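You operate a simulated robot arm through the tools that you are given. There is no shell and no other tool. Be economical: measure what you need, move in short steps, check, and stop when the job is done.

You run a simulated two-armed robot. Do the job below in one go: nothing can be reset, and whatever is moved stays where it is left.

## Task
Take the lid off the green seals box and lay it down on the top of the grey cabinet. Then take the red clamp and put it in the small grey tray. Then fetch the yellow spool with the largest size on its label from the rear shelf of the tool stand and set it on the packing bench. Then turn the brake knob of the grey stand to 2. Then fetch the orange clip from the top of the green table and stand it on the white roller there. Then pull the left bench drawer open. The order counts. Set down upright: yellow spool, orange clip.
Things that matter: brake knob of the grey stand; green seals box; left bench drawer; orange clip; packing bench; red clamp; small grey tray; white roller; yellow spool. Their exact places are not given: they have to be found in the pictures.

Only the result counts: the job must be done as asked and must still hold three seconds after the hand-in. Knocking over, shifting, dropping, spilling or breaking anything else fails it. Lids that push on must go on centred and level and be pressed home; caps that screw on are set level and turned clockwise until they are tight.

## Robot
Two 7-joint arms with two-finger parallel grippers on one trunk, on a base that drives. Base frame: it is fixed to the floor where the robot stands at the start and does not move with it; the origin is under the middle of the robot, x ahead of it, y to its left, z up. Units: mm, degrees, N and s.
The left shoulder is at the start at [69, 182, 1111], the right one opposite. With the tool pointing down near the work surface each hand reaches from about 100 to 600 mm from the robot's upright axis, wherever it stands, measured 20 degrees to its own side. Places, roughly: brake knob of the grey stand [-3300, 3500, 800]; green seals box [500, 0, 1000]; left bench drawer [800, 2700, 700]; orange clip (3x3x7 cm) [-1600, 1700, 800]; packing bench [-1300, 4900, 800]; red clamp (8x4x12 cm) [-5400, 3300, 500]; small grey tray (24x17x4 cm) [-5300, 3700, 800]; white roller (6x6x3 cm) [-1500, 2200, 800]; yellow spool [-4000, 2500, 1000]. Payload 3.91 kg a hand.
The TCP of each hand is the grasp point between the finger pads, 30 mm short of the fingertips. In the tool frame z runs along the fingers and y along their closing line. The gripper opens to 110 mm. The fingers are 20 mm wide and 10 mm thick; the gripper's body (48 by 112 mm) begins 55 mm behind the TCP.
Orientation is told as [roll, pitch, yaw] about the base's x, y, z axes, in that order, counted from this pose: with the fingers straight down and closing along the base's y, the tool's x points along the base's -x, its y along +y and its z along -z.

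## Interface
- The arms move only by the tool move_arm. It takes "left_plan", "right_plan" or both (then of equal length, played together; a hand with none holds still); each is a list of rows, each a list of 3 entries, a list of its own where there are three numbers: the shift along the tool's x, y, z in mm, then the turn, a rotation vector about the tool's x, y, z in degrees, then the gripper command, from -1 (shut) to 1 (fully open), values between in proportion. In form: [[[tx, ty, tz], [wx, wy, wz], fingers], ...]. A call has 1 to 10 rows; each row shifts and turns the commanded pose from where the row before left it, along the tool's axes as they then stand. A row lasts 0.2 s, in which the tool goes at most 50 mm and 8.6 degrees; a call with a longer step from one row to the next is refused whole, and so is a gripper value outside its range. Where a pose cannot be reached the arm comes as near as it can. A force on the tool above 40 N (or 10 N above the force at the start of the call, whichever is more), or a blocked arm, ends the call early, and 0.2 s more pass. The fingers move at their own pace (about 72 mm/s each) and stop on an object; they squeeze with about 40 N. The grip force told is the motor's: it shows also when the fingers shut on nothing. Time passes only in rows, and 0.2 s behind the last, so rows that do not move let the fingers close. It gives the time, the measured TCP pose, the force on the tool (base axes), the opening and the grip force at its end, in the units of the frame above (readings bear some noise), with the torque about the TCP (base axes, N m) and any sound that the robot's microphone picked up, and new pictures: "views" is both (left out), scene, wrist or none (wrist: the cameras of the hands that moved).
- Cameras (640 x 400 px; columns grow to the right, rows downward): "scene" is now at [213.2, 13.8, 1308.6]; the picture's right is [0.15, -0.99, 0.00], its down [-0.48, -0.07, -0.87] and it looks along [0.86, 0.13, -0.49] (base axes); focal length 214 px, centre (320, 200). "left" rides on the left gripper at [72, -17, -103] in its tool frame; the picture's right is [0.23, 0.97, 0.00], its down [-0.76, 0.18, -0.62] and it looks along [-0.61, 0.14, 0.78] (tool axes); focal length 222 px, centre (320, 200). "right" rides on the right gripper at [72, 17, -103] in its tool frame; the picture's right is [-0.23, 0.97, 0.00], its down [-0.76, -0.18, -0.62] and it looks along [-0.61, -0.14, 0.78] (tool axes); focal length 222 px, centre (320, 200).
- slide_trunk(by): slides the trunk up (or, below 0, down) by that many mm; the arms and the scene camera ride with it, the base frame stays. It gives what a move gives, with no picture.
- steer(legs): drives the robot by 1 to 6 legs, each [ahead, left, turn to the left] in mm, mm and degrees, along the robot's own axes; the way and the turn of a leg run together, so that a leg with both is an arc; at most 1500 mm and 180 degrees a leg. The arms and the cameras ride along, it lands a little off, and it stops where it bumps. It gives what a move gives, and a new picture of the scene camera.
- turn_head(pan, tilt): turns the head with the scene camera to pan (to the left, within 80 degrees either way) and tilt (down, from -29 to 69), counted from straight ahead of the robot. It gives what a move gives, and a new picture of the scene camera.
- locate(camera, pixels): for up to 12 pixels [column, row] of the newest picture of that camera ("zoom" is the newest enlarged one), the place [x, y, z] in the base frame of the surface seen there, good to about 2 mm. No time passes.
- enlarge(camera, box): a new picture of the part [left, top, right, bottom] of that camera's present view, enlarged. No time passes.
- sign_off(): hands the job in; it is judged then, once.

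Keep the steps short. Do not move on a guess: measure, check each grasp and each placing, and mend mistakes. In all there are 110 turns and 260 pictures (those below and enlarged ones count). Leave the grippers open and the arms clear of the work at the hand-in unless told otherwise, and finish with a single line.

The tools are called after "Call:" by a JSON object that holds its "method" and its "body". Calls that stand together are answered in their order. move_arm: Moves the arms, as the interface text tells. Its arguments: {"type":"object","properties":{"left_plan":{"type":"array"},"right_plan":{"type":"array"},"views":{"type":"string","enum":["both","scene","wrist","none"]}},"required":[]} The other tools are called the same way: slide_trunk (by) slides the trunk up or down; steer (legs) drives the base; turn_head (pan, tilt) turns the head that bears the scene camera; locate (camera, pixels) gives the place of the surface under pixels of a picture; enlarge (camera, box) takes an enlarged picture of a part of a camera's view; sign_off () hands the job in.

At the start:

```text
t: 0.0
left_eef_pos: [333.1, 149.1, 1216.3]
left_tool_rot: [0.0, 0.0, 0.0]
left_wrist_force: [-0.6, 0.0, -0.2]
left_torque: [-0.02, -0.01, 0.01]
left_opening: 110.3
left_grip_force: 0.0
right_eef_pos: [409.1, -138.7, 1133.0]
right_tool_rot: [0.0, 0.0, 0.1]
right_wrist_force: [0.4, 0.6, -0.5]
right_torque: [0.0, 0.01, -0.03]
right_opening: 110.1
right_grip_force: 0.1
trunk travel left (down, up): [-375.0, 139.0]
robot x, y, heading: [-0.5, -2.2, 0.1]
head pan, tilt: [8.4, 29.1]
```

scene: 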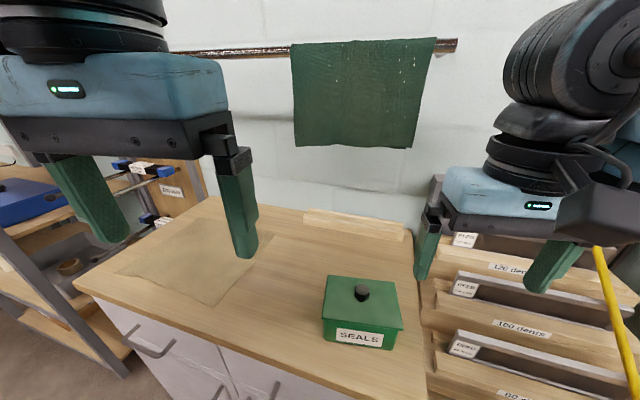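
right: 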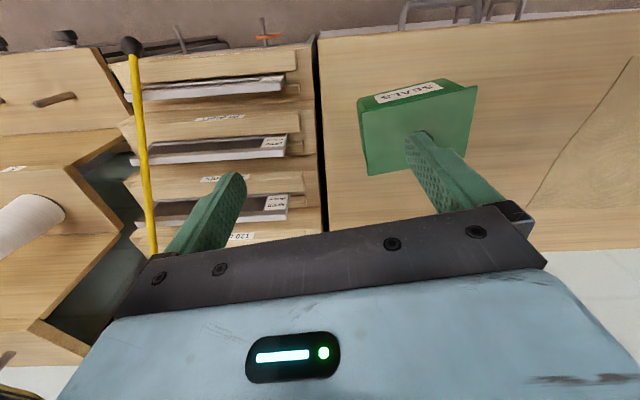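
left: 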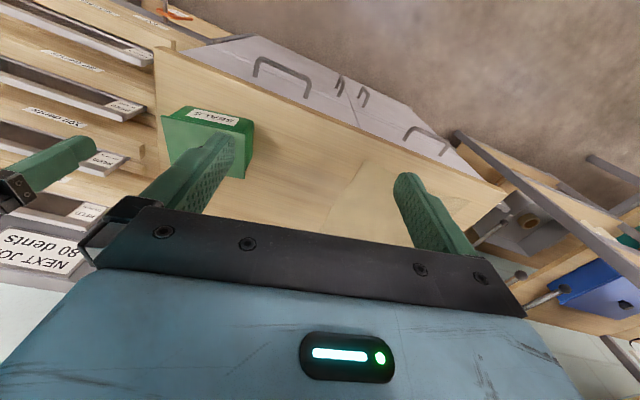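

I see the green box around (362,310) with a black knob at (362,292), on a wood-topped cabinet with grey doors. I'll measure it.

Call:
{"method": "locate", "body": {"camera": "scene", "pixels": [[362, 287], [362, 295], [330, 277], [397, 282], [402, 325], [323, 318], [325, 345], [250, 300], [200, 260], [290, 250], [90, 285], [420, 380]]}}

Call:
{"method": "enlarge", "body": {"camera": "scene", "box": [280, 240, 440, 380]}}

Call:
{"method": "turn_head", "body": {"pan": 60, "tilt": 20}}

```text
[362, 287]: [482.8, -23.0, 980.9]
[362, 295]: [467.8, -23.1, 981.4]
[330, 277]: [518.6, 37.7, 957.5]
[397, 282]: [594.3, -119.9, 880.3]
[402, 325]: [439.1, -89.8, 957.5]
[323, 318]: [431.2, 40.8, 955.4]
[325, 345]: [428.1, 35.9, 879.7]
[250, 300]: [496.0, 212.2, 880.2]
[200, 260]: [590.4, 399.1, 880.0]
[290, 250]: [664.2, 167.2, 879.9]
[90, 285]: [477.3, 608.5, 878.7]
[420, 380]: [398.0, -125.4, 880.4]
```

```text
2.86 times, centred on (360, 310) of scene
```

zoom: 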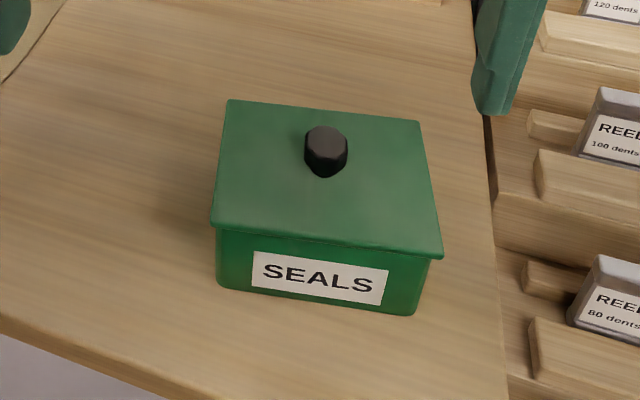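

```text
t: 1.2
left_eef_pos: [334.1, 148.8, 1216.1]
left_tool_rot: [0.0, 0.0, 0.0]
left_wrist_force: [0.4, -0.2, 1.0]
left_torque: [-0.01, 0.02, 0.01]
left_opening: 109.7
left_grip_force: 0.0
right_eef_pos: [409.1, -137.0, 1132.6]
right_tool_rot: [0.0, 0.0, 0.1]
right_wrist_force: [-0.5, 0.1, -0.2]
right_torque: [0.03, -0.02, 0.0]
right_opening: 109.9
right_grip_force: 0.0
trunk travel left (down, up): [-375.0, 139.0]
robot x, y, heading: [-1.2, -2.5, -0.0]
head pan, tilt: [60.0, 20.0]
```

scene: 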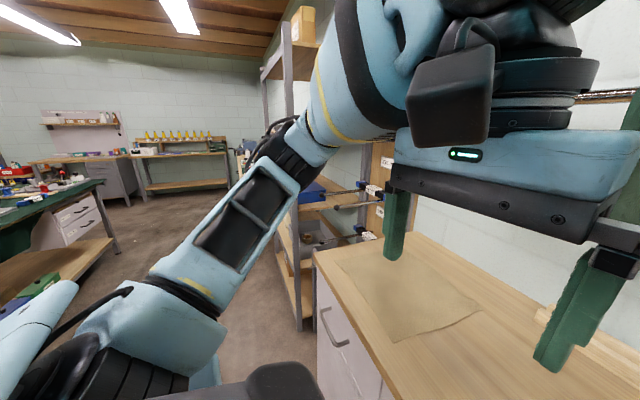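

Knob centre is about (475,-23), its top at z 981, with the lid at 957. The right hand will go above it. The left hand moves aside to the left at the same time.

Call:
{"method": "move_arm", "body": {"right_plan": [[[-16.5, 28.5, 23], [0, 0, 0], 0], [[-16.5, 28.5, 23], [0, 0, 0], 0], [[-16.5, 28.5, 23], [0, 0, 0], 0], [[-16.5, 28.5, 23], [0, 0, 0], 0], [[0, 0, 0], [0, 0, 0], 0]], "left_plan": [[[0, 40, 0], [0, 0, 0], 1], [[0, 40, 0], [0, 0, 0], 1], [[0, 40, 0], [0, 0, 0], 1], [[0, 40, 0], [0, 0, 0], 1], [[0, 0, 0], [0, 0, 0], 1]], "views": "none"}}

Call:
{"method": "turn_head", "body": {"pan": 0, "tilt": 40}}

Call:
{"method": "enlarge", "body": {"camera": "right", "box": [0, 0, 640, 400]}}

```text
t: 2.4
left_eef_pos: [335.5, 304.1, 1210.7]
left_tool_rot: [0.0, 0.1, 0.0]
left_wrist_force: [-0.1, 0.1, 0.0]
left_torque: [0.04, 0.01, 0.05]
left_opening: 109.9
left_grip_force: 0.0
left hand out of reach, approached as far as the arm can: row 4
right_eef_pos: [475.5, -23.8, 1039.7]
right_tool_rot: [0.1, 0.0, 0.0]
right_wrist_force: [0.0, 0.2, 0.3]
right_torque: [0.02, -0.01, 0.0]
right_opening: 55.1
right_grip_force: 0.1
trunk travel left (down, up): [-375.0, 139.0]
robot x, y, heading: [2.3, 0.8, -0.2]
head pan, tilt: [60.0, 20.0]
```

```text
t: 3.7
left_eef_pos: [335.9, 304.4, 1210.6]
left_tool_rot: [0.0, -0.1, 0.0]
left_wrist_force: [0.1, -0.8, -0.3]
left_torque: [-0.01, 0.02, 0.06]
left_opening: 109.9
left_grip_force: 0.1
right_eef_pos: [476.2, -23.0, 1040.5]
right_tool_rot: [0.0, 0.0, 0.0]
right_wrist_force: [0.3, 0.1, 0.0]
right_torque: [-0.03, 0.01, 0.01]
right_opening: 55.0
right_grip_force: 0.0
trunk travel left (down, up): [-375.0, 139.0]
robot x, y, heading: [-0.4, -1.5, -0.1]
head pan, tilt: [0.0, 40.0]
```

scene: 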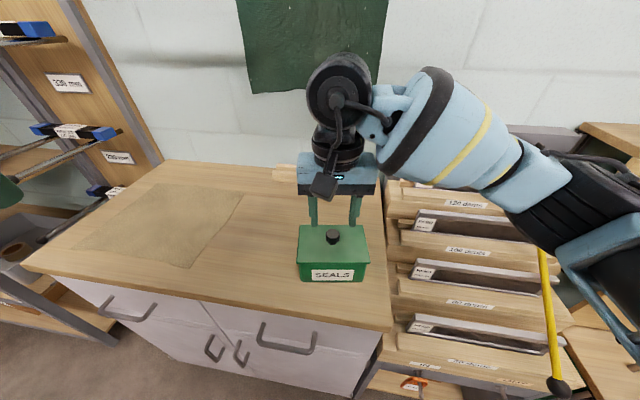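

```text
1.00 times, centred on (320, 200) of right (not enlarged: the box is as wide or as high as the picture)
```

zoom: 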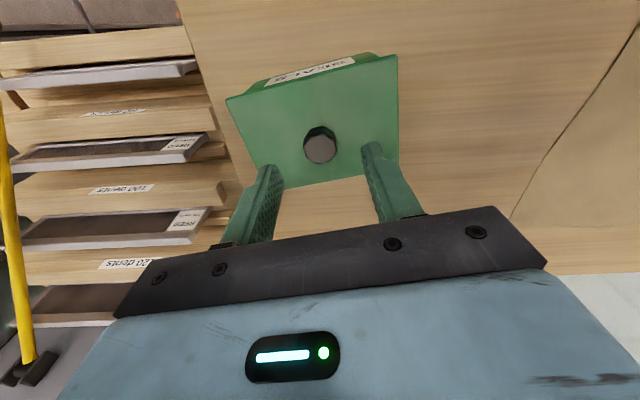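

The fingers straddle the knob at (320,147) in the wrist view. I'll check its exact place.

Call:
{"method": "locate", "body": {"camera": "zoom", "pixels": [[320, 148], [306, 148], [333, 148], [320, 138], [320, 160], [228, 100], [396, 60], [262, 190], [398, 165]]}}

```text
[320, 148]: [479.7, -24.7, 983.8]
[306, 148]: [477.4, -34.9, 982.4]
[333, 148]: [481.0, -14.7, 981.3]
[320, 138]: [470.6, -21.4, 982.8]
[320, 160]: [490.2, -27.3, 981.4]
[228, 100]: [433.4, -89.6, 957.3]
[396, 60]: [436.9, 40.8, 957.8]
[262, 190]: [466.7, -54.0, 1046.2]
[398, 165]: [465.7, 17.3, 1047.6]
```

The knob is at (480,-24.5). I'll go down 49 mm and close.

Call:
{"method": "move_arm", "body": {"right_plan": [[[-4, -1.5, 16], [0, 0, 0], 0], [[0, 0, 17], [0, 0, 0], 0], [[0, 0, 16], [0, 0, 0], 0], [[0, 0, 0], [0, 0, 0], -1], [[0, 0, 0], [0, 0, 0], -1], [[0, 0, 0], [0, 0, 0], -1]], "views": "none"}}

Call:
{"method": "move_arm", "body": {"right_plan": [[[0, 0, -10], [0, 0, 0], -1], [[0, 0, -20], [0, 0, 0], -1], [[0, 0, -20], [0, 0, 0], -1], [[0, 0, 0], [0, 0, 0], -1]], "views": "both"}}

```text
t: 5.1
left_eef_pos: [335.8, 304.6, 1210.5]
left_tool_rot: [-0.2, 0.0, 0.0]
left_wrist_force: [-0.2, -0.5, 0.6]
left_torque: [-0.02, 0.01, -0.01]
left_opening: 110.0
left_grip_force: 0.0
right_eef_pos: [479.3, -26.3, 992.0]
right_tool_rot: [0.0, 0.0, 0.0]
right_wrist_force: [0.5, -0.5, -0.6]
right_torque: [0.02, -0.01, 0.0]
right_opening: 26.0
right_grip_force: 39.7
trunk travel left (down, up): [-375.0, 139.0]
robot x, y, heading: [-1.9, -1.0, 0.2]
head pan, tilt: [0.0, 40.0]
heard: snap
```

```text
t: 6.1
left_eef_pos: [336.2, 304.3, 1210.2]
left_tool_rot: [-0.1, 0.0, -0.1]
left_wrist_force: [0.5, -0.2, -0.9]
left_torque: [0.0, 0.02, 0.0]
left_opening: 109.9
left_grip_force: 0.0
right_eef_pos: [478.9, -25.7, 1041.2]
right_tool_rot: [0.1, 0.1, 0.0]
right_wrist_force: [-0.1, 0.7, -0.5]
right_torque: [-0.01, -0.02, 0.0]
right_opening: 26.2
right_grip_force: 39.8
trunk travel left (down, up): [-375.0, 139.0]
robot x, y, heading: [-1.3, -3.1, 0.0]
head pan, tilt: [0.0, 40.0]
```

scene: 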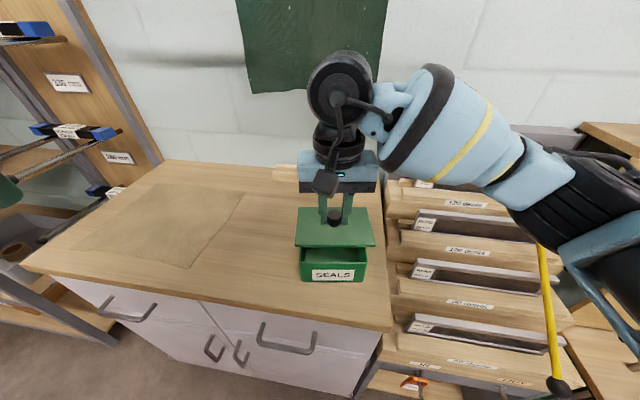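
right: 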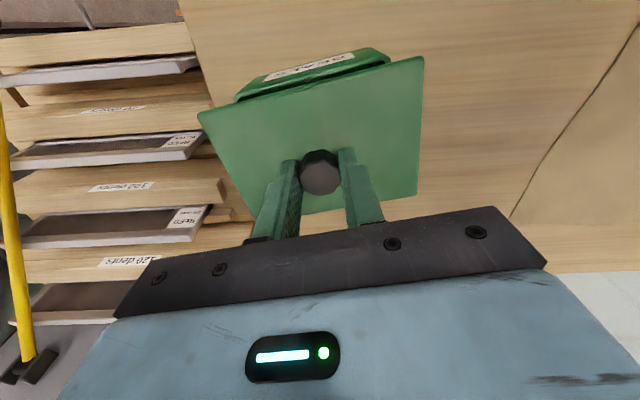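

The lid is off and in the hand. I'll carry it left 150 mm and lower to just above the wood.

Call:
{"method": "move_arm", "body": {"right_plan": [[[0, 40, 0], [0, 0, 0], -1], [[0, 40, 0], [0, 0, 0], -1], [[0, 40, 0], [0, 0, 0], -1], [[0, 32, 0], [0, 0, 0], -1], [[0, 0, 40], [0, 0, 0], -1], [[0, 0, 35], [0, 0, 0], -1], [[0, 0, 0], [0, 0, 0], -1]], "views": "both"}}

```text
t: 7.7
left_eef_pos: [336.5, 304.4, 1210.7]
left_tool_rot: [0.0, 0.0, 0.0]
left_wrist_force: [0.0, -0.6, 0.4]
left_torque: [0.04, 0.02, 0.02]
left_opening: 110.0
left_grip_force: 0.1
right_eef_pos: [479.2, 126.2, 966.9]
right_tool_rot: [0.1, 0.0, 0.0]
right_wrist_force: [0.5, 0.4, -1.7]
right_torque: [-0.02, 0.03, 0.01]
right_opening: 26.0
right_grip_force: 39.5
trunk travel left (down, up): [-375.0, 139.0]
robot x, y, heading: [1.1, 3.6, 0.1]
head pan, tilt: [0.0, 40.0]
```

scene: 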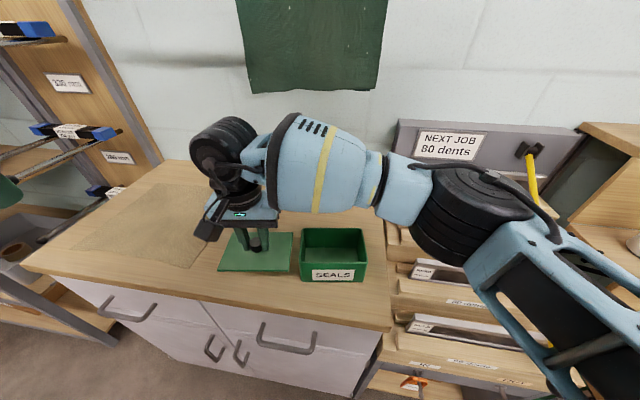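
right: 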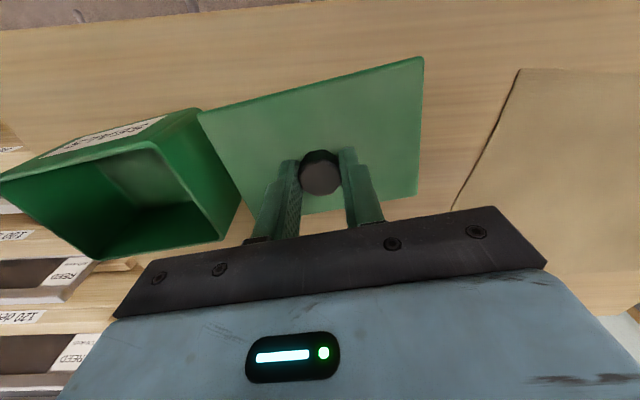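

Clear of the box and the sheet. I'll lower in small steps until contact.

Call:
{"method": "move_arm", "body": {"right_plan": [[[0, 0, 15], [0, 0, 0], -1], [[0, 0, 10], [0, 0, 0], -1], [[0, 0, 6], [0, 0, 0], -1], [[0, 0, 4], [0, 0, 0], -1], [[0, 0, 3], [0, 0, 0], -1], [[0, 0, 3], [0, 0, 0], -1], [[0, 0, 3], [0, 0, 0], -1], [[0, 0, 3], [0, 0, 0], -1], [[0, 0, 3], [0, 0, 0], -1]], "views": "none"}}

```text
t: 9.5
left_eef_pos: [336.4, 303.9, 1211.6]
left_tool_rot: [-0.1, 0.0, 0.0]
left_wrist_force: [-0.7, -0.1, 0.3]
left_torque: [0.01, 0.02, 0.01]
left_opening: 110.0
left_grip_force: 0.1
right_eef_pos: [480.5, 127.0, 927.4]
right_tool_rot: [0.4, -0.4, 0.0]
right_wrist_force: [-5.4, -3.3, 13.4]
right_torque: [-0.3, 0.17, -0.06]
right_opening: 25.7
right_grip_force: 40.7
trunk travel left (down, up): [-375.0, 139.0]
robot x, y, heading: [0.5, -0.7, 0.0]
head pan, tilt: [0.0, 40.0]
stopped in row 9 (right hand): the force on the tool passed its limit at 44 N (the readings are from after the stop); the commanded pose is now the measured one
```

Contact at TCP z 927. I'll open and go up.

Call:
{"method": "move_arm", "body": {"right_plan": [[[0, 0, 0], [0, 0, 0], -0.3], [[0, 0, 0], [0, 0, 0], 0], [[0, 0, 0], [0, 0, 0], 0.2], [[0, 0, -30], [0, 0, 0], 0.2], [[0, 0, -40], [0, 0, 0], 0.2], [[0, 0, -50], [0, 0, 0], 0.2], [[0, 0, -50], [0, 0, 0], 0], [[0, -40, -30], [0, 0, 0], 0], [[0, -50, 0], [0, 0, 0], 0], [[0, -50, 0], [0, 0, 0], 0]], "views": "both"}}

Call:
{"method": "enlarge", "body": {"camera": "scene", "box": [180, 200, 400, 320]}}

```text
t: 11.7
left_eef_pos: [336.6, 303.1, 1210.7]
left_tool_rot: [0.0, 0.0, 0.0]
left_wrist_force: [-0.7, 0.4, 0.1]
left_torque: [0.02, -0.03, 0.0]
left_opening: 110.3
left_grip_force: 0.0
right_eef_pos: [477.9, -15.6, 1123.0]
right_tool_rot: [0.5, -0.3, -0.1]
right_wrist_force: [0.5, -0.5, -0.3]
right_torque: [-0.02, 0.0, 0.0]
right_opening: 55.0
right_grip_force: 0.1
trunk travel left (down, up): [-375.0, 139.0]
robot x, y, heading: [1.0, -0.9, 0.0]
head pan, tilt: [0.0, 40.0]
```

scene: 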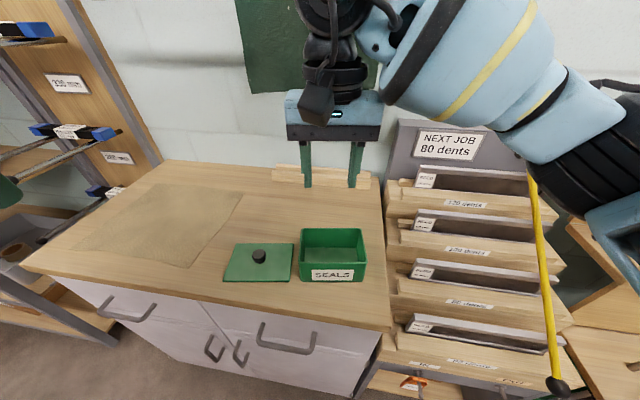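
right: 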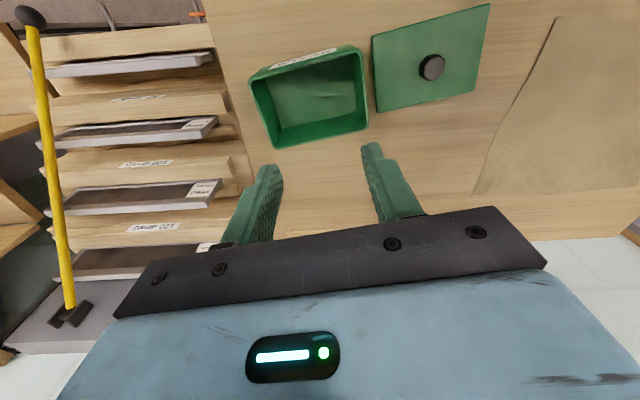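

```text
2.91 times, centred on (290, 260) of scene
```

zoom: 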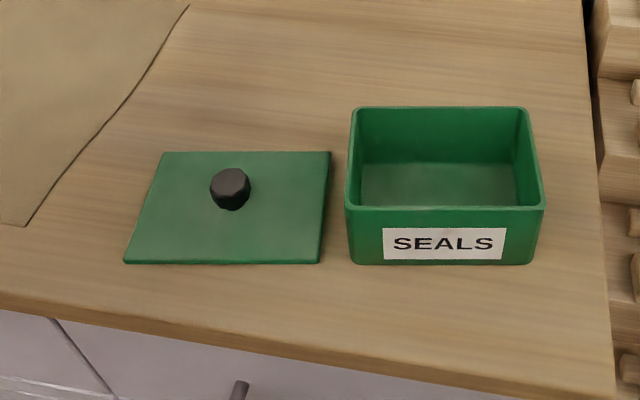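

The lid lies flat beside the box. Now I'll pull the arms in and look left and behind.

Call:
{"method": "move_arm", "body": {"right_plan": [[[40, -30, -10], [0, 0, 0], 0], [[40, -30, -10], [0, 0, 0], 0], [[40, -30, -10], [0, 0, 0], 0], [[40, -30, -10], [0, 0, 0], 0], [[40, -30, -10], [0, 0, 0], 0]], "left_plan": [[[15, -25, 10], [0, 0, 0], 1], [[15, -25, 10], [0, 0, 0], 1], [[15, -25, 10], [0, 0, 0], 1], [[15, -15, 10], [0, 0, 0], 1], [[0, 0, 0], [0, 0, 0], 1]], "views": "none"}}

Call:
{"method": "turn_head", "body": {"pan": 80, "tilt": 15}}

Call:
{"method": "turn_head", "body": {"pan": -80, "tilt": 25}}

```text
refused: row 1 steps farther than a row can; nothing moved
```

```text
t: 13.3
left_eef_pos: [336.0, 304.2, 1210.5]
left_tool_rot: [0.0, 0.1, -0.2]
left_wrist_force: [-0.2, -0.8, 0.1]
left_torque: [0.0, 0.01, -0.02]
left_opening: 110.1
left_grip_force: 0.0
right_eef_pos: [478.1, -15.2, 1123.8]
right_tool_rot: [0.4, -0.4, -0.1]
right_wrist_force: [0.6, 0.7, 1.1]
right_torque: [0.0, 0.0, -0.02]
right_opening: 55.3
right_grip_force: 0.0
trunk travel left (down, up): [-375.0, 139.0]
robot x, y, heading: [-2.7, -2.8, 0.1]
head pan, tilt: [80.0, 15.0]
```

scene: 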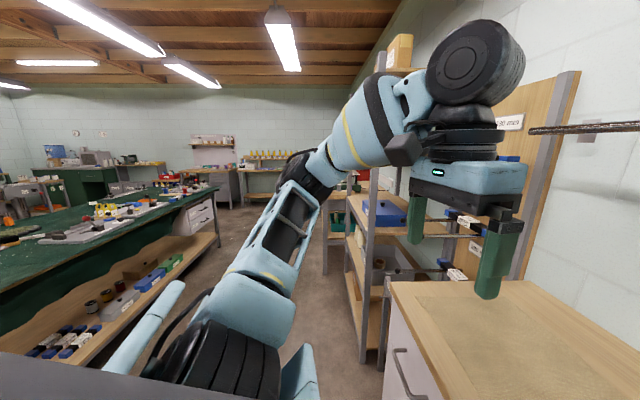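

```text
t: 15.7
left_eef_pos: [336.6, 304.0, 1211.2]
left_tool_rot: [-0.1, 0.1, -0.1]
left_wrist_force: [0.2, 1.3, 0.3]
left_torque: [-0.05, -0.05, 0.0]
left_opening: 110.0
left_grip_force: 0.0
right_eef_pos: [477.6, -13.5, 1123.2]
right_tool_rot: [0.4, -0.3, -0.1]
right_wrist_force: [-0.3, -0.7, 0.7]
right_torque: [0.0, 0.0, 0.0]
right_opening: 55.0
right_grip_force: 0.1
trunk travel left (down, up): [-375.0, 139.0]
robot x, y, heading: [-1.6, 0.7, -0.1]
head pan, tilt: [-80.0, 25.0]
```

scene: 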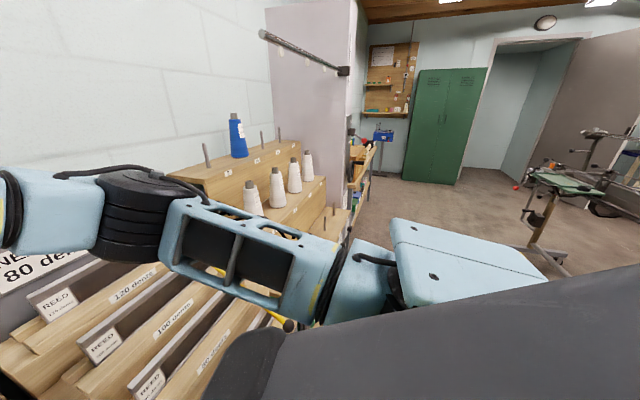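

I'll pull the arms in with shorter rows, back off 400 mm and turn left to see the room.

Call:
{"method": "move_arm", "body": {"right_plan": [[[35, -25, -10], [0, 0, 0], 0], [[35, -25, -10], [0, 0, 0], 0], [[35, -25, -10], [0, 0, 0], 0], [[35, -25, -10], [0, 0, 0], 0], [[35, -25, -10], [0, 0, 0], 0], [[10, -20, 0], [0, 0, 0], 0]], "left_plan": [[[15, -25, 10], [0, 0, 0], 1], [[15, -25, 10], [0, 0, 0], 1], [[15, -25, 10], [0, 0, 0], 1], [[15, -15, 10], [0, 0, 0], 1], [[0, 0, 0], [0, 0, 0], 1], [[0, 0, 0], [0, 0, 0], 1]], "views": "none"}}

Call:
{"method": "steer", "body": {"legs": [[-400, 0, 0], [0, 0, 90]]}}

Call:
{"method": "turn_head", "body": {"pan": 0, "tilt": 20}}

Call:
{"method": "turn_head", "body": {"pan": 60, "tilt": 20}}

```text
t: 17.1
left_eef_pos: [275.8, 212.7, 1171.4]
left_tool_rot: [0.1, -0.1, 0.1]
left_wrist_force: [0.5, 0.0, -0.9]
left_torque: [0.01, 0.01, -0.01]
left_opening: 110.0
left_grip_force: 0.1
right_eef_pos: [292.7, -158.0, 1171.7]
right_tool_rot: [0.5, -0.4, 0.0]
right_wrist_force: [0.0, -0.1, 0.4]
right_torque: [0.03, -0.03, 0.01]
right_opening: 55.0
right_grip_force: 0.1
trunk travel left (down, up): [-375.0, 139.0]
robot x, y, heading: [-1.8, -7.1, 0.2]
head pan, tilt: [-80.0, 25.0]
```

```text
t: 23.4
left_eef_pos: [-612.3, 273.6, 1170.1]
left_tool_rot: [-0.1, 0.0, 90.5]
left_wrist_force: [0.0, 0.1, -0.5]
left_torque: [-0.03, 0.01, 0.0]
left_opening: 109.8
left_grip_force: 0.1
right_eef_pos: [-241.0, 294.4, 1171.8]
right_tool_rot: [0.4, -0.3, 90.4]
right_wrist_force: [1.2, 0.2, 1.1]
right_torque: [0.0, 0.02, 0.01]
right_opening: 54.9
right_grip_force: 0.1
trunk travel left (down, up): [-375.0, 139.0]
robot x, y, heading: [-396.7, 0.6, 90.6]
head pan, tilt: [-80.0, 25.0]
```

scene: 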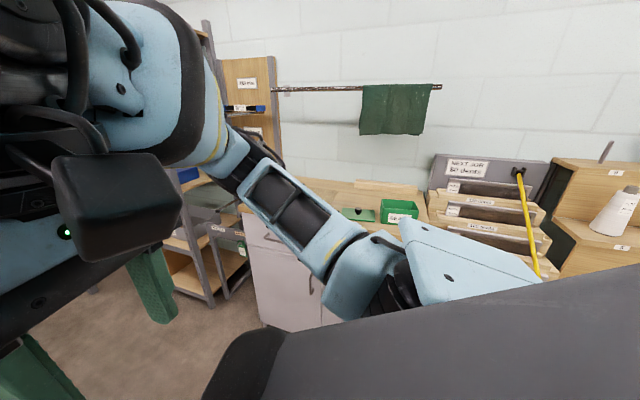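

```text
t: 25.0
left_eef_pos: [-612.1, 273.8, 1171.7]
left_tool_rot: [-0.1, 0.0, 90.5]
left_wrist_force: [-0.6, -0.6, 0.7]
left_torque: [-0.02, 0.01, -0.03]
left_opening: 110.1
left_grip_force: 0.0
right_eef_pos: [-241.0, 294.4, 1170.6]
right_tool_rot: [0.3, -0.3, 90.3]
right_wrist_force: [1.1, 14.7, -6.0]
right_torque: [-1.07, -0.04, -0.18]
right_opening: 55.1
right_grip_force: 0.1
trunk travel left (down, up): [-375.0, 139.0]
robot x, y, heading: [-401.7, -5.5, 90.2]
head pan, tilt: [0.0, 20.0]
```

scene: 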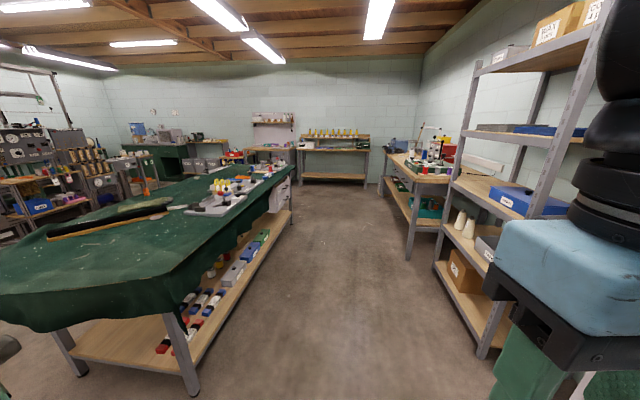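

```text
t: 26.3
left_eef_pos: [-612.2, 273.3, 1171.0]
left_tool_rot: [0.0, -0.1, 90.6]
left_wrist_force: [-0.2, 0.1, -0.1]
left_torque: [0.02, -0.01, 0.02]
left_opening: 110.0
left_grip_force: 0.0
right_eef_pos: [-239.5, 296.2, 1170.7]
right_tool_rot: [0.4, -0.5, 90.2]
right_wrist_force: [-4.5, 53.4, -20.9]
right_torque: [-3.89, -0.77, -1.13]
right_opening: 54.9
right_grip_force: 0.0
trunk travel left (down, up): [-375.0, 139.0]
robot x, y, heading: [-397.7, 0.7, 90.5]
head pan, tilt: [60.0, 20.0]
```

scene: 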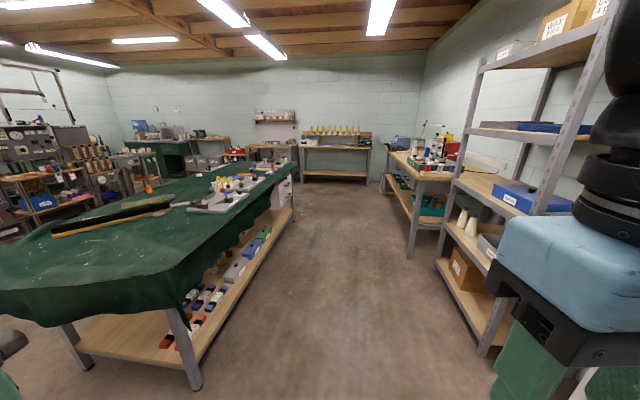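

The right hand reports a growing force and the picture didn't change with the pan. I'll take a fresh view of both before moving.

Call:
{"method": "enlarge", "body": {"camera": "scene", "box": [0, 0, 640, 400]}}

Call:
{"method": "enlarge", "body": {"camera": "right", "box": [0, 0, 640, 400]}}

Call:
{"method": "move_arm", "body": {"right_plan": [[[0, 0, 0], [0, 0, 0], 0]], "views": "both"}}

```text
1.00 times, centred on (320, 200) of scene (not enlarged: the box is as wide or as high as the picture)
```

zoom: 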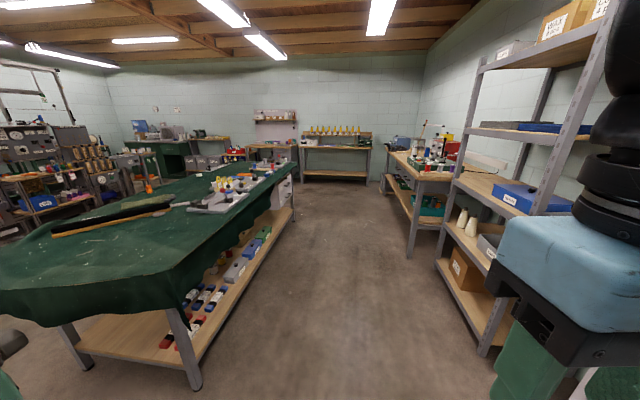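

```text
1.00 times, centred on (320, 200) of right (not enlarged: the box is as wide or as high as the picture)
```

zoom: 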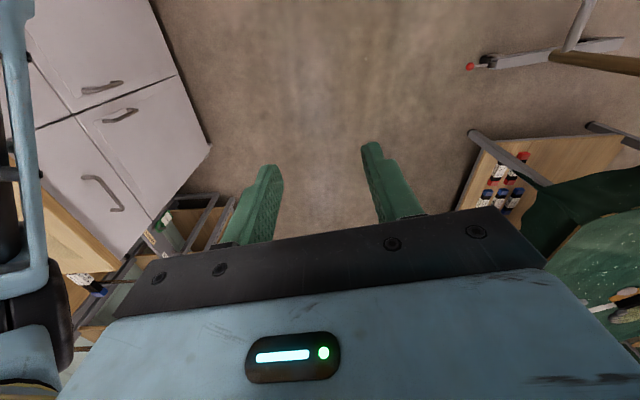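

```text
t: 26.7
left_eef_pos: [-612.0, 274.3, 1171.2]
left_tool_rot: [-0.1, 0.0, 90.4]
left_wrist_force: [-0.2, -0.3, -0.1]
left_torque: [-0.01, 0.01, 0.0]
left_opening: 110.0
left_grip_force: 0.1
right_eef_pos: [-240.2, 295.5, 1171.3]
right_tool_rot: [0.3, -0.4, 90.2]
right_wrist_force: [-0.7, 55.3, -22.2]
right_torque: [-4.06, -0.36, -0.83]
right_opening: 55.1
right_grip_force: 0.1
trunk travel left (down, up): [-375.0, 139.0]
robot x, y, heading: [-398.0, 0.7, 90.4]
head pan, tilt: [60.0, 20.0]
```

scene: 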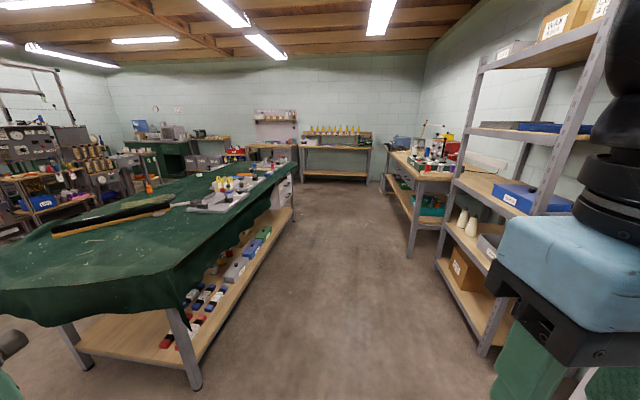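
right: 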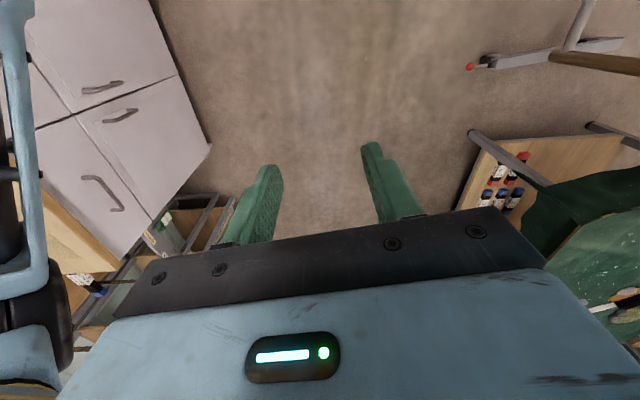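

The head is pressing against the right wrist. I'll move the right hand forward, out and down.

Call:
{"method": "move_arm", "body": {"right_plan": [[[-30, -10, 10], [0, 0, 0], 0], [[-30, -10, 20], [0, 0, 0], 0], [[-30, -10, 30], [0, 0, 0], 0], [[0, -20, 30], [0, 0, 0], 0], [[0, 0, 0], [0, 0, 0], 0]], "left_plan": [[[-10, 5, 20], [0, 0, 0], 1], [[-10, 5, 20], [0, 0, 0], 1], [[-10, 5, 20], [0, 0, 0], 1], [[-10, 0, 20], [0, 0, 0], 1], [[0, 0, 0], [0, 0, 0], 1]], "views": "scene"}}

```text
t: 27.9
left_eef_pos: [-628.8, 313.4, 1089.6]
left_tool_rot: [0.0, -0.1, 90.6]
left_wrist_force: [-0.5, 0.0, 0.5]
left_torque: [-0.02, 0.01, -0.04]
left_opening: 109.8
left_grip_force: 0.1
right_eef_pos: [-192.8, 384.5, 1082.9]
right_tool_rot: [0.3, -0.3, 90.4]
right_wrist_force: [-0.5, -0.9, -0.2]
right_torque: [-0.01, -0.03, 0.0]
right_opening: 54.9
right_grip_force: 0.2
trunk travel left (down, up): [-375.0, 139.0]
robot x, y, heading: [-394.8, 0.7, 90.5]
head pan, tilt: [60.0, 20.0]
```

scene: 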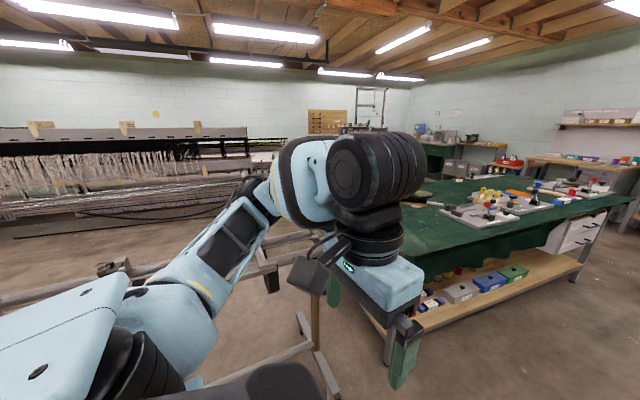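

The head is free now. I'll look straight ahead (along +y) and map the room.

Call:
{"method": "turn_head", "body": {"pan": 5, "tilt": 12}}

Call:
{"method": "enlarge", "body": {"camera": "scene", "box": [100, 80, 500, 240]}}

```text
t: 29.1
left_eef_pos: [-627.3, 312.6, 1090.2]
left_tool_rot: [-0.1, 0.1, 90.5]
left_wrist_force: [0.5, -0.5, 0.2]
left_torque: [0.01, -0.01, 0.01]
left_opening: 110.1
left_grip_force: 0.1
right_eef_pos: [-191.4, 385.6, 1082.2]
right_tool_rot: [0.4, -0.5, 90.4]
right_wrist_force: [0.2, 0.6, 1.2]
right_torque: [0.01, -0.01, -0.02]
right_opening: 55.1
right_grip_force: 0.2
trunk travel left (down, up): [-375.0, 139.0]
robot x, y, heading: [-397.3, -1.6, 90.5]
head pan, tilt: [5.0, 12.0]
```

scene: 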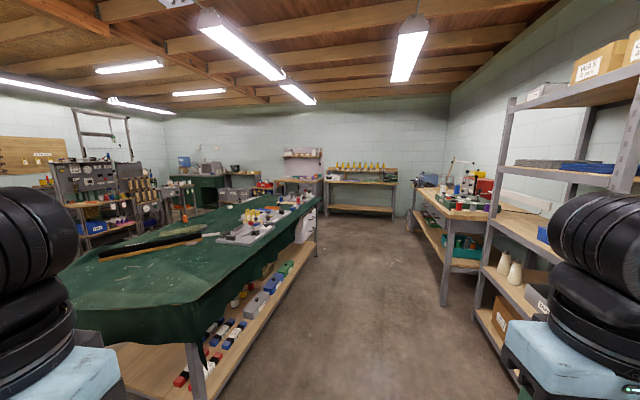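

```text
1.60 times, centred on (300, 160) of scene
```

zoom: 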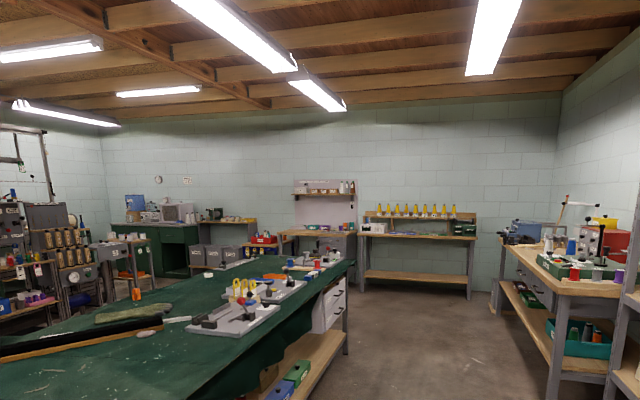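

Call:
{"method": "locate", "body": {"camera": "scene", "pixels": [[200, 365], [318, 195], [330, 205], [180, 178], [445, 300], [412, 225], [75, 350], [60, 260], [250, 185], [195, 270], [280, 250], [360, 205]]}}

Call:
{"method": "enlarge", "body": {"camera": "scene", "box": [0, 120, 200, 260]}}

Call:
{"method": "enlarge", "body": {"camera": "scene", "box": [160, 140, 330, 250]}}

```text
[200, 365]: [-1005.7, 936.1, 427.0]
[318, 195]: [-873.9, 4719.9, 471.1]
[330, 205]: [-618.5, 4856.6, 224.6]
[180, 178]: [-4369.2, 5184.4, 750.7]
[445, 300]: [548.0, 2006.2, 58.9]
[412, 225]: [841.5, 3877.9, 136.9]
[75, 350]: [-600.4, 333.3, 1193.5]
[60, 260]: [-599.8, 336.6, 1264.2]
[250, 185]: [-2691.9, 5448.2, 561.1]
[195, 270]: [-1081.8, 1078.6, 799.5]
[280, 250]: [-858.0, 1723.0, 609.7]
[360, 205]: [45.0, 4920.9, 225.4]
```

```text
2.86 times, centred on (100, 190) of scene
```

zoom: 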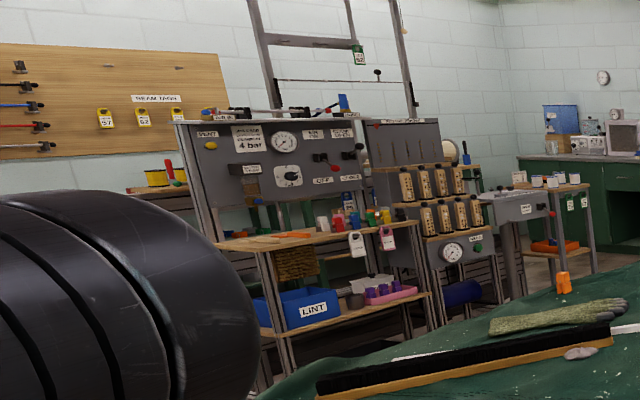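

```text
3.64 times, centred on (245, 195) of scene
```

zoom: 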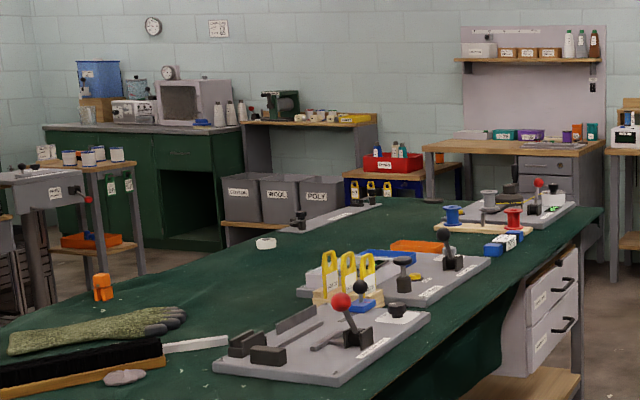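

Table points and stand next: I'll locate the features in this zoom.

Call:
{"method": "locate", "body": {"camera": "zoom", "pixels": [[103, 285], [265, 241], [600, 210], [390, 200], [300, 215], [20, 325], [75, 192], [30, 215], [135, 270], [580, 390], [520, 145], [255, 200]]}}

Call:
{"method": "enlarge", "body": {"camera": "scene", "box": [50, 150, 150, 250]}}

```text
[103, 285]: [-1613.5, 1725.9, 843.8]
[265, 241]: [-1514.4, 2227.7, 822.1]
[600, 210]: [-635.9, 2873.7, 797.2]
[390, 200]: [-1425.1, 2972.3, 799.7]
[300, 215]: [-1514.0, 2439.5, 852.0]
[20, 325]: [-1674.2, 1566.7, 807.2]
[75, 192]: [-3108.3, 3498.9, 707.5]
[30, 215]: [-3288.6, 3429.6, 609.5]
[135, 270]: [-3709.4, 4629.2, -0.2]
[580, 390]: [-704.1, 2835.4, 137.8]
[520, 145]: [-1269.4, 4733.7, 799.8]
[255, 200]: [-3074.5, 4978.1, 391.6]
```

```text
4.00 times, centred on (100, 200) of scene
```

zoom: 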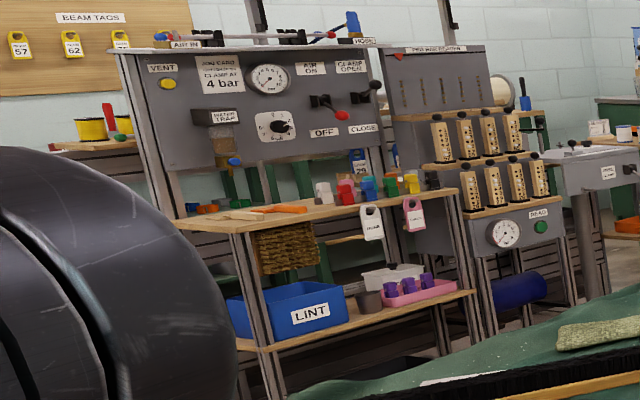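

The table spans about x −640…−1700, y 900…2900. The packing bench front is at y≈4700. I'll drive along the aisle (x≈−50) up to y 3750 and turn left.

Call:
{"method": "steer", "body": {"legs": [[0, -350, 0], [1500, 0, 0], [1500, 0, 0], [760, 0, 0], [0, 0, 90], [1000, 0, 0]]}}

Call:
{"method": "turn_head", "body": {"pan": 35, "tilt": 15}}

```text
t: 59.0
left_eef_pos: [-1418.6, 3471.0, 1090.4]
left_tool_rot: [-0.1, -0.1, -178.2]
left_wrist_force: [0.1, 0.1, -0.5]
left_torque: [0.0, 0.02, -0.03]
left_opening: 110.2
left_grip_force: 0.1
right_eef_pos: [-1501.4, 3905.3, 1081.7]
right_tool_rot: [0.4, -0.3, -178.3]
right_wrist_force: [-0.3, -1.0, 0.2]
right_torque: [-0.03, 0.0, -0.02]
right_opening: 55.2
right_grip_force: 0.0
trunk travel left (down, up): [-375.0, 139.0]
robot x, y, heading: [-1109.8, 3705.5, -178.3]
head pan, tilt: [5.0, 12.0]
```

scene: 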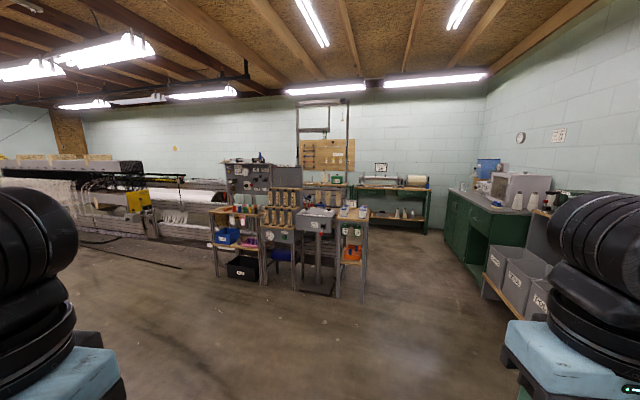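

```text
t: 60.0
left_eef_pos: [-1419.8, 3471.2, 1090.7]
left_tool_rot: [-0.1, 0.0, -178.2]
left_wrist_force: [-0.3, -0.6, 0.4]
left_torque: [-0.03, -0.01, 0.0]
left_opening: 110.2
left_grip_force: 0.0
right_eef_pos: [-1501.6, 3906.1, 1082.2]
right_tool_rot: [0.4, -0.3, -178.4]
right_wrist_force: [0.1, 1.3, -0.2]
right_torque: [-0.03, 0.0, -0.01]
right_opening: 55.0
right_grip_force: 0.1
trunk travel left (down, up): [-375.0, 139.0]
robot x, y, heading: [-1111.9, 3708.9, -178.1]
head pan, tilt: [35.0, 15.0]
```

scene: 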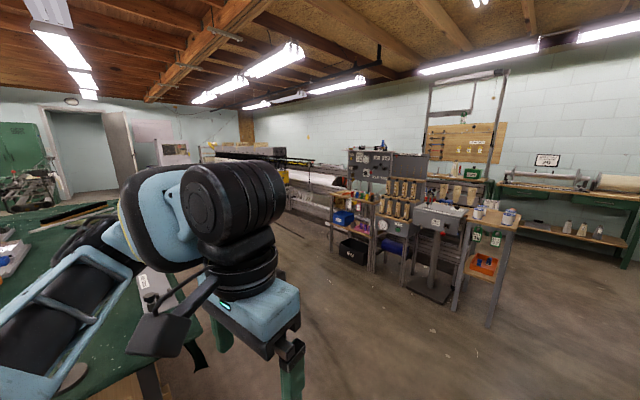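

I'll look at the grey stand group and the far green workbench in detail.

Call:
{"method": "enlarge", "body": {"camera": "scene", "box": [320, 130, 480, 290]}}

Call:
{"method": "enlarge", "body": {"camera": "scene", "box": [440, 120, 640, 280]}}

```text
2.50 times, centred on (400, 210) of scene
```

zoom: 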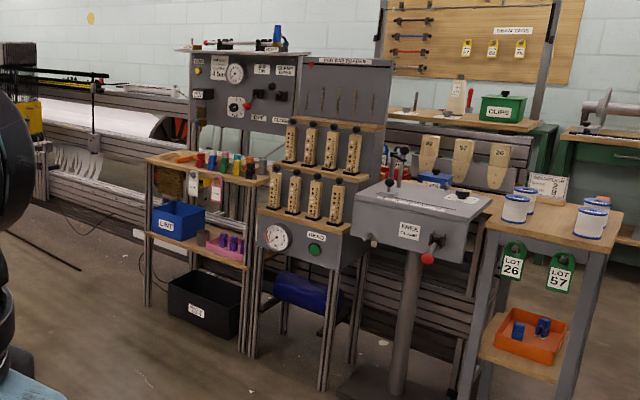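

```text
2.50 times, centred on (540, 200) of scene
```

zoom: 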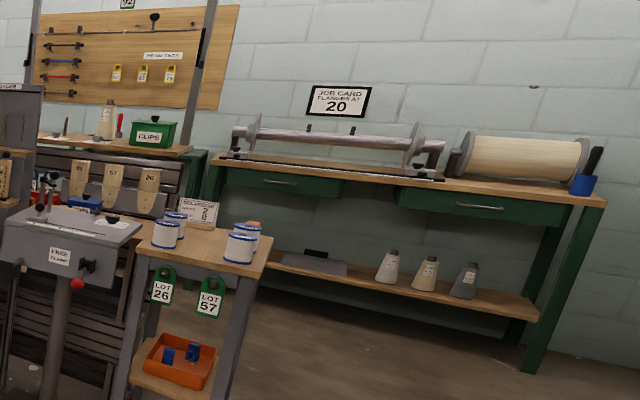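

Call:
{"method": "locate", "body": {"camera": "zoom", "pixels": [[60, 225], [80, 283], [80, 180], [150, 180], [150, 130], [110, 120], [165, 230], [240, 250], [200, 260], [250, 175], [320, 180], [320, 265]]}}

Call:
{"method": "enlarge", "body": {"camera": "scene", "box": [380, 160, 500, 250]}}

```text
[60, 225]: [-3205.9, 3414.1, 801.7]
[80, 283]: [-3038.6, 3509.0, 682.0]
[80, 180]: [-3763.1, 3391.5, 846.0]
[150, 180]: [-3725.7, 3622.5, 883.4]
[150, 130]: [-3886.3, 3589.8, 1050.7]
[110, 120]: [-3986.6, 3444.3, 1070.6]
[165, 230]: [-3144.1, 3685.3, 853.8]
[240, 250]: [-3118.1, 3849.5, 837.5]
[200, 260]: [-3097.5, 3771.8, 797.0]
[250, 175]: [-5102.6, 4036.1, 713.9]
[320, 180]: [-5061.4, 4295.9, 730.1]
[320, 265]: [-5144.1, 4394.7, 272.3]
```

```text
4.44 times, centred on (440, 205) of scene
```

zoom: 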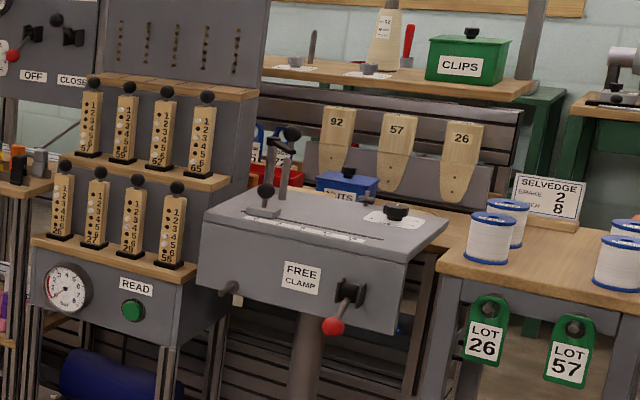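

Call:
{"method": "turn_head", "body": {"pan": -5, "tilt": 15}}

Call:
{"method": "locate", "body": {"camera": "scene", "pixels": [[455, 225], [420, 235], [460, 265], [480, 300], [340, 290], [330, 220], [310, 230], [400, 195], [300, 180], [270, 150], [350, 250], [400, 250]]}}

```text
t: 61.1
left_eef_pos: [-1420.6, 3471.7, 1090.1]
left_tool_rot: [-0.1, 0.0, -178.2]
left_wrist_force: [0.3, -0.2, -0.1]
left_torque: [0.0, 0.03, -0.06]
left_opening: 109.9
left_grip_force: 0.1
right_eef_pos: [-1501.3, 3905.2, 1082.3]
right_tool_rot: [0.4, -0.3, -178.2]
right_wrist_force: [0.1, 0.4, 0.2]
right_torque: [-0.03, 0.01, 0.03]
right_opening: 55.0
right_grip_force: 0.1
trunk travel left (down, up): [-375.0, 139.0]
robot x, y, heading: [-1111.9, 3710.4, -178.1]
head pan, tilt: [-5.0, 15.0]
```

scene: 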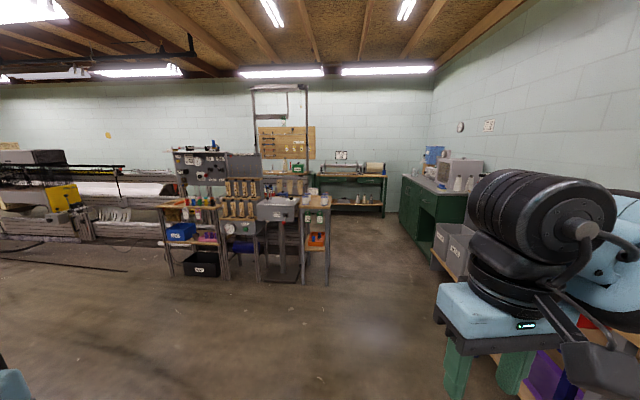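

```text
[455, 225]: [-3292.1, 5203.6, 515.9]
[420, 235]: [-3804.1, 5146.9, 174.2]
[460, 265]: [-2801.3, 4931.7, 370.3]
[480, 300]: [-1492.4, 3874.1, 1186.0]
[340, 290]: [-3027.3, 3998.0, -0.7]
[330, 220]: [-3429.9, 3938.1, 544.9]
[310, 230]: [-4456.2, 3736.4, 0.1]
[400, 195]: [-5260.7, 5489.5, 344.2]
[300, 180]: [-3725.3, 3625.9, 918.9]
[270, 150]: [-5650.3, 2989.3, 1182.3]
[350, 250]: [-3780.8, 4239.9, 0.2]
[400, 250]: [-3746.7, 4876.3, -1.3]
```

The passage between the grey stand side table (y≈3950) and bins (y≈4930) is wide enough. I'll drive along y≈4430 to x≈−4350.

Call:
{"method": "steer", "body": {"legs": [[0, -730, -1.9], [1500, 0, 0], [1500, 0, 0], [250, 0, 0]]}}

Call:
{"method": "turn_head", "body": {"pan": 55, "tilt": 25}}

```text
t: 66.8
left_eef_pos: [-1442.5, 4098.7, 1090.4]
left_tool_rot: [0.1, -0.1, -180.0]
left_wrist_force: [-0.1, 0.0, 0.8]
left_torque: [0.0, 0.01, 0.0]
left_opening: 110.0
left_grip_force: 0.1
right_eef_pos: [-1512.1, 4535.3, 1082.5]
right_tool_rot: [0.4, -0.2, -180.0]
right_wrist_force: [-0.2, 0.8, -0.5]
right_torque: [-0.02, -0.01, 0.0]
right_opening: 55.0
right_grip_force: 0.1
trunk travel left (down, up): [-375.0, 139.0]
robot x, y, heading: [-1128.5, 4329.0, -180.0]
head pan, tilt: [-5.0, 15.0]
stopped in leg 1: the robot was blocked; the commanded pose is now the measured one
```

scene: 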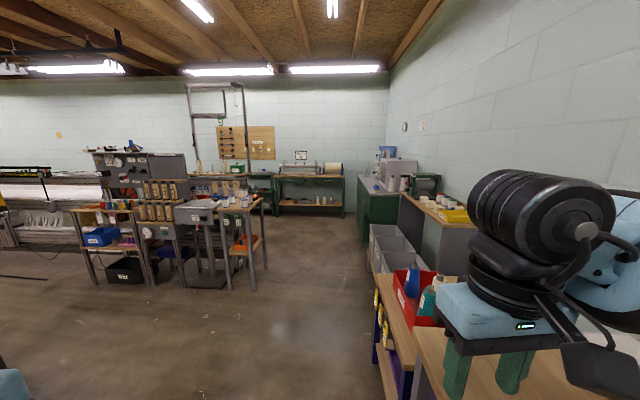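

```text
t: 68.1
left_eef_pos: [-1444.5, 4096.6, 1090.5]
left_tool_rot: [-0.1, -0.1, -179.9]
left_wrist_force: [0.2, -0.5, -0.4]
left_torque: [-0.04, 0.0, -0.01]
left_opening: 110.3
left_grip_force: 0.1
right_eef_pos: [-1512.2, 4533.9, 1081.9]
right_tool_rot: [0.4, -0.3, -180.1]
right_wrist_force: [0.2, 0.1, -0.6]
right_torque: [-0.02, -0.01, 0.0]
right_opening: 55.0
right_grip_force: 0.0
trunk travel left (down, up): [-375.0, 139.0]
robot x, y, heading: [-1126.0, 4326.7, -179.9]
head pan, tilt: [55.0, 25.0]
```

scene: 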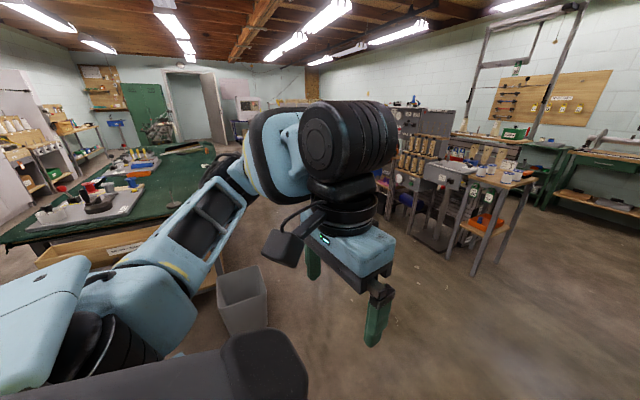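

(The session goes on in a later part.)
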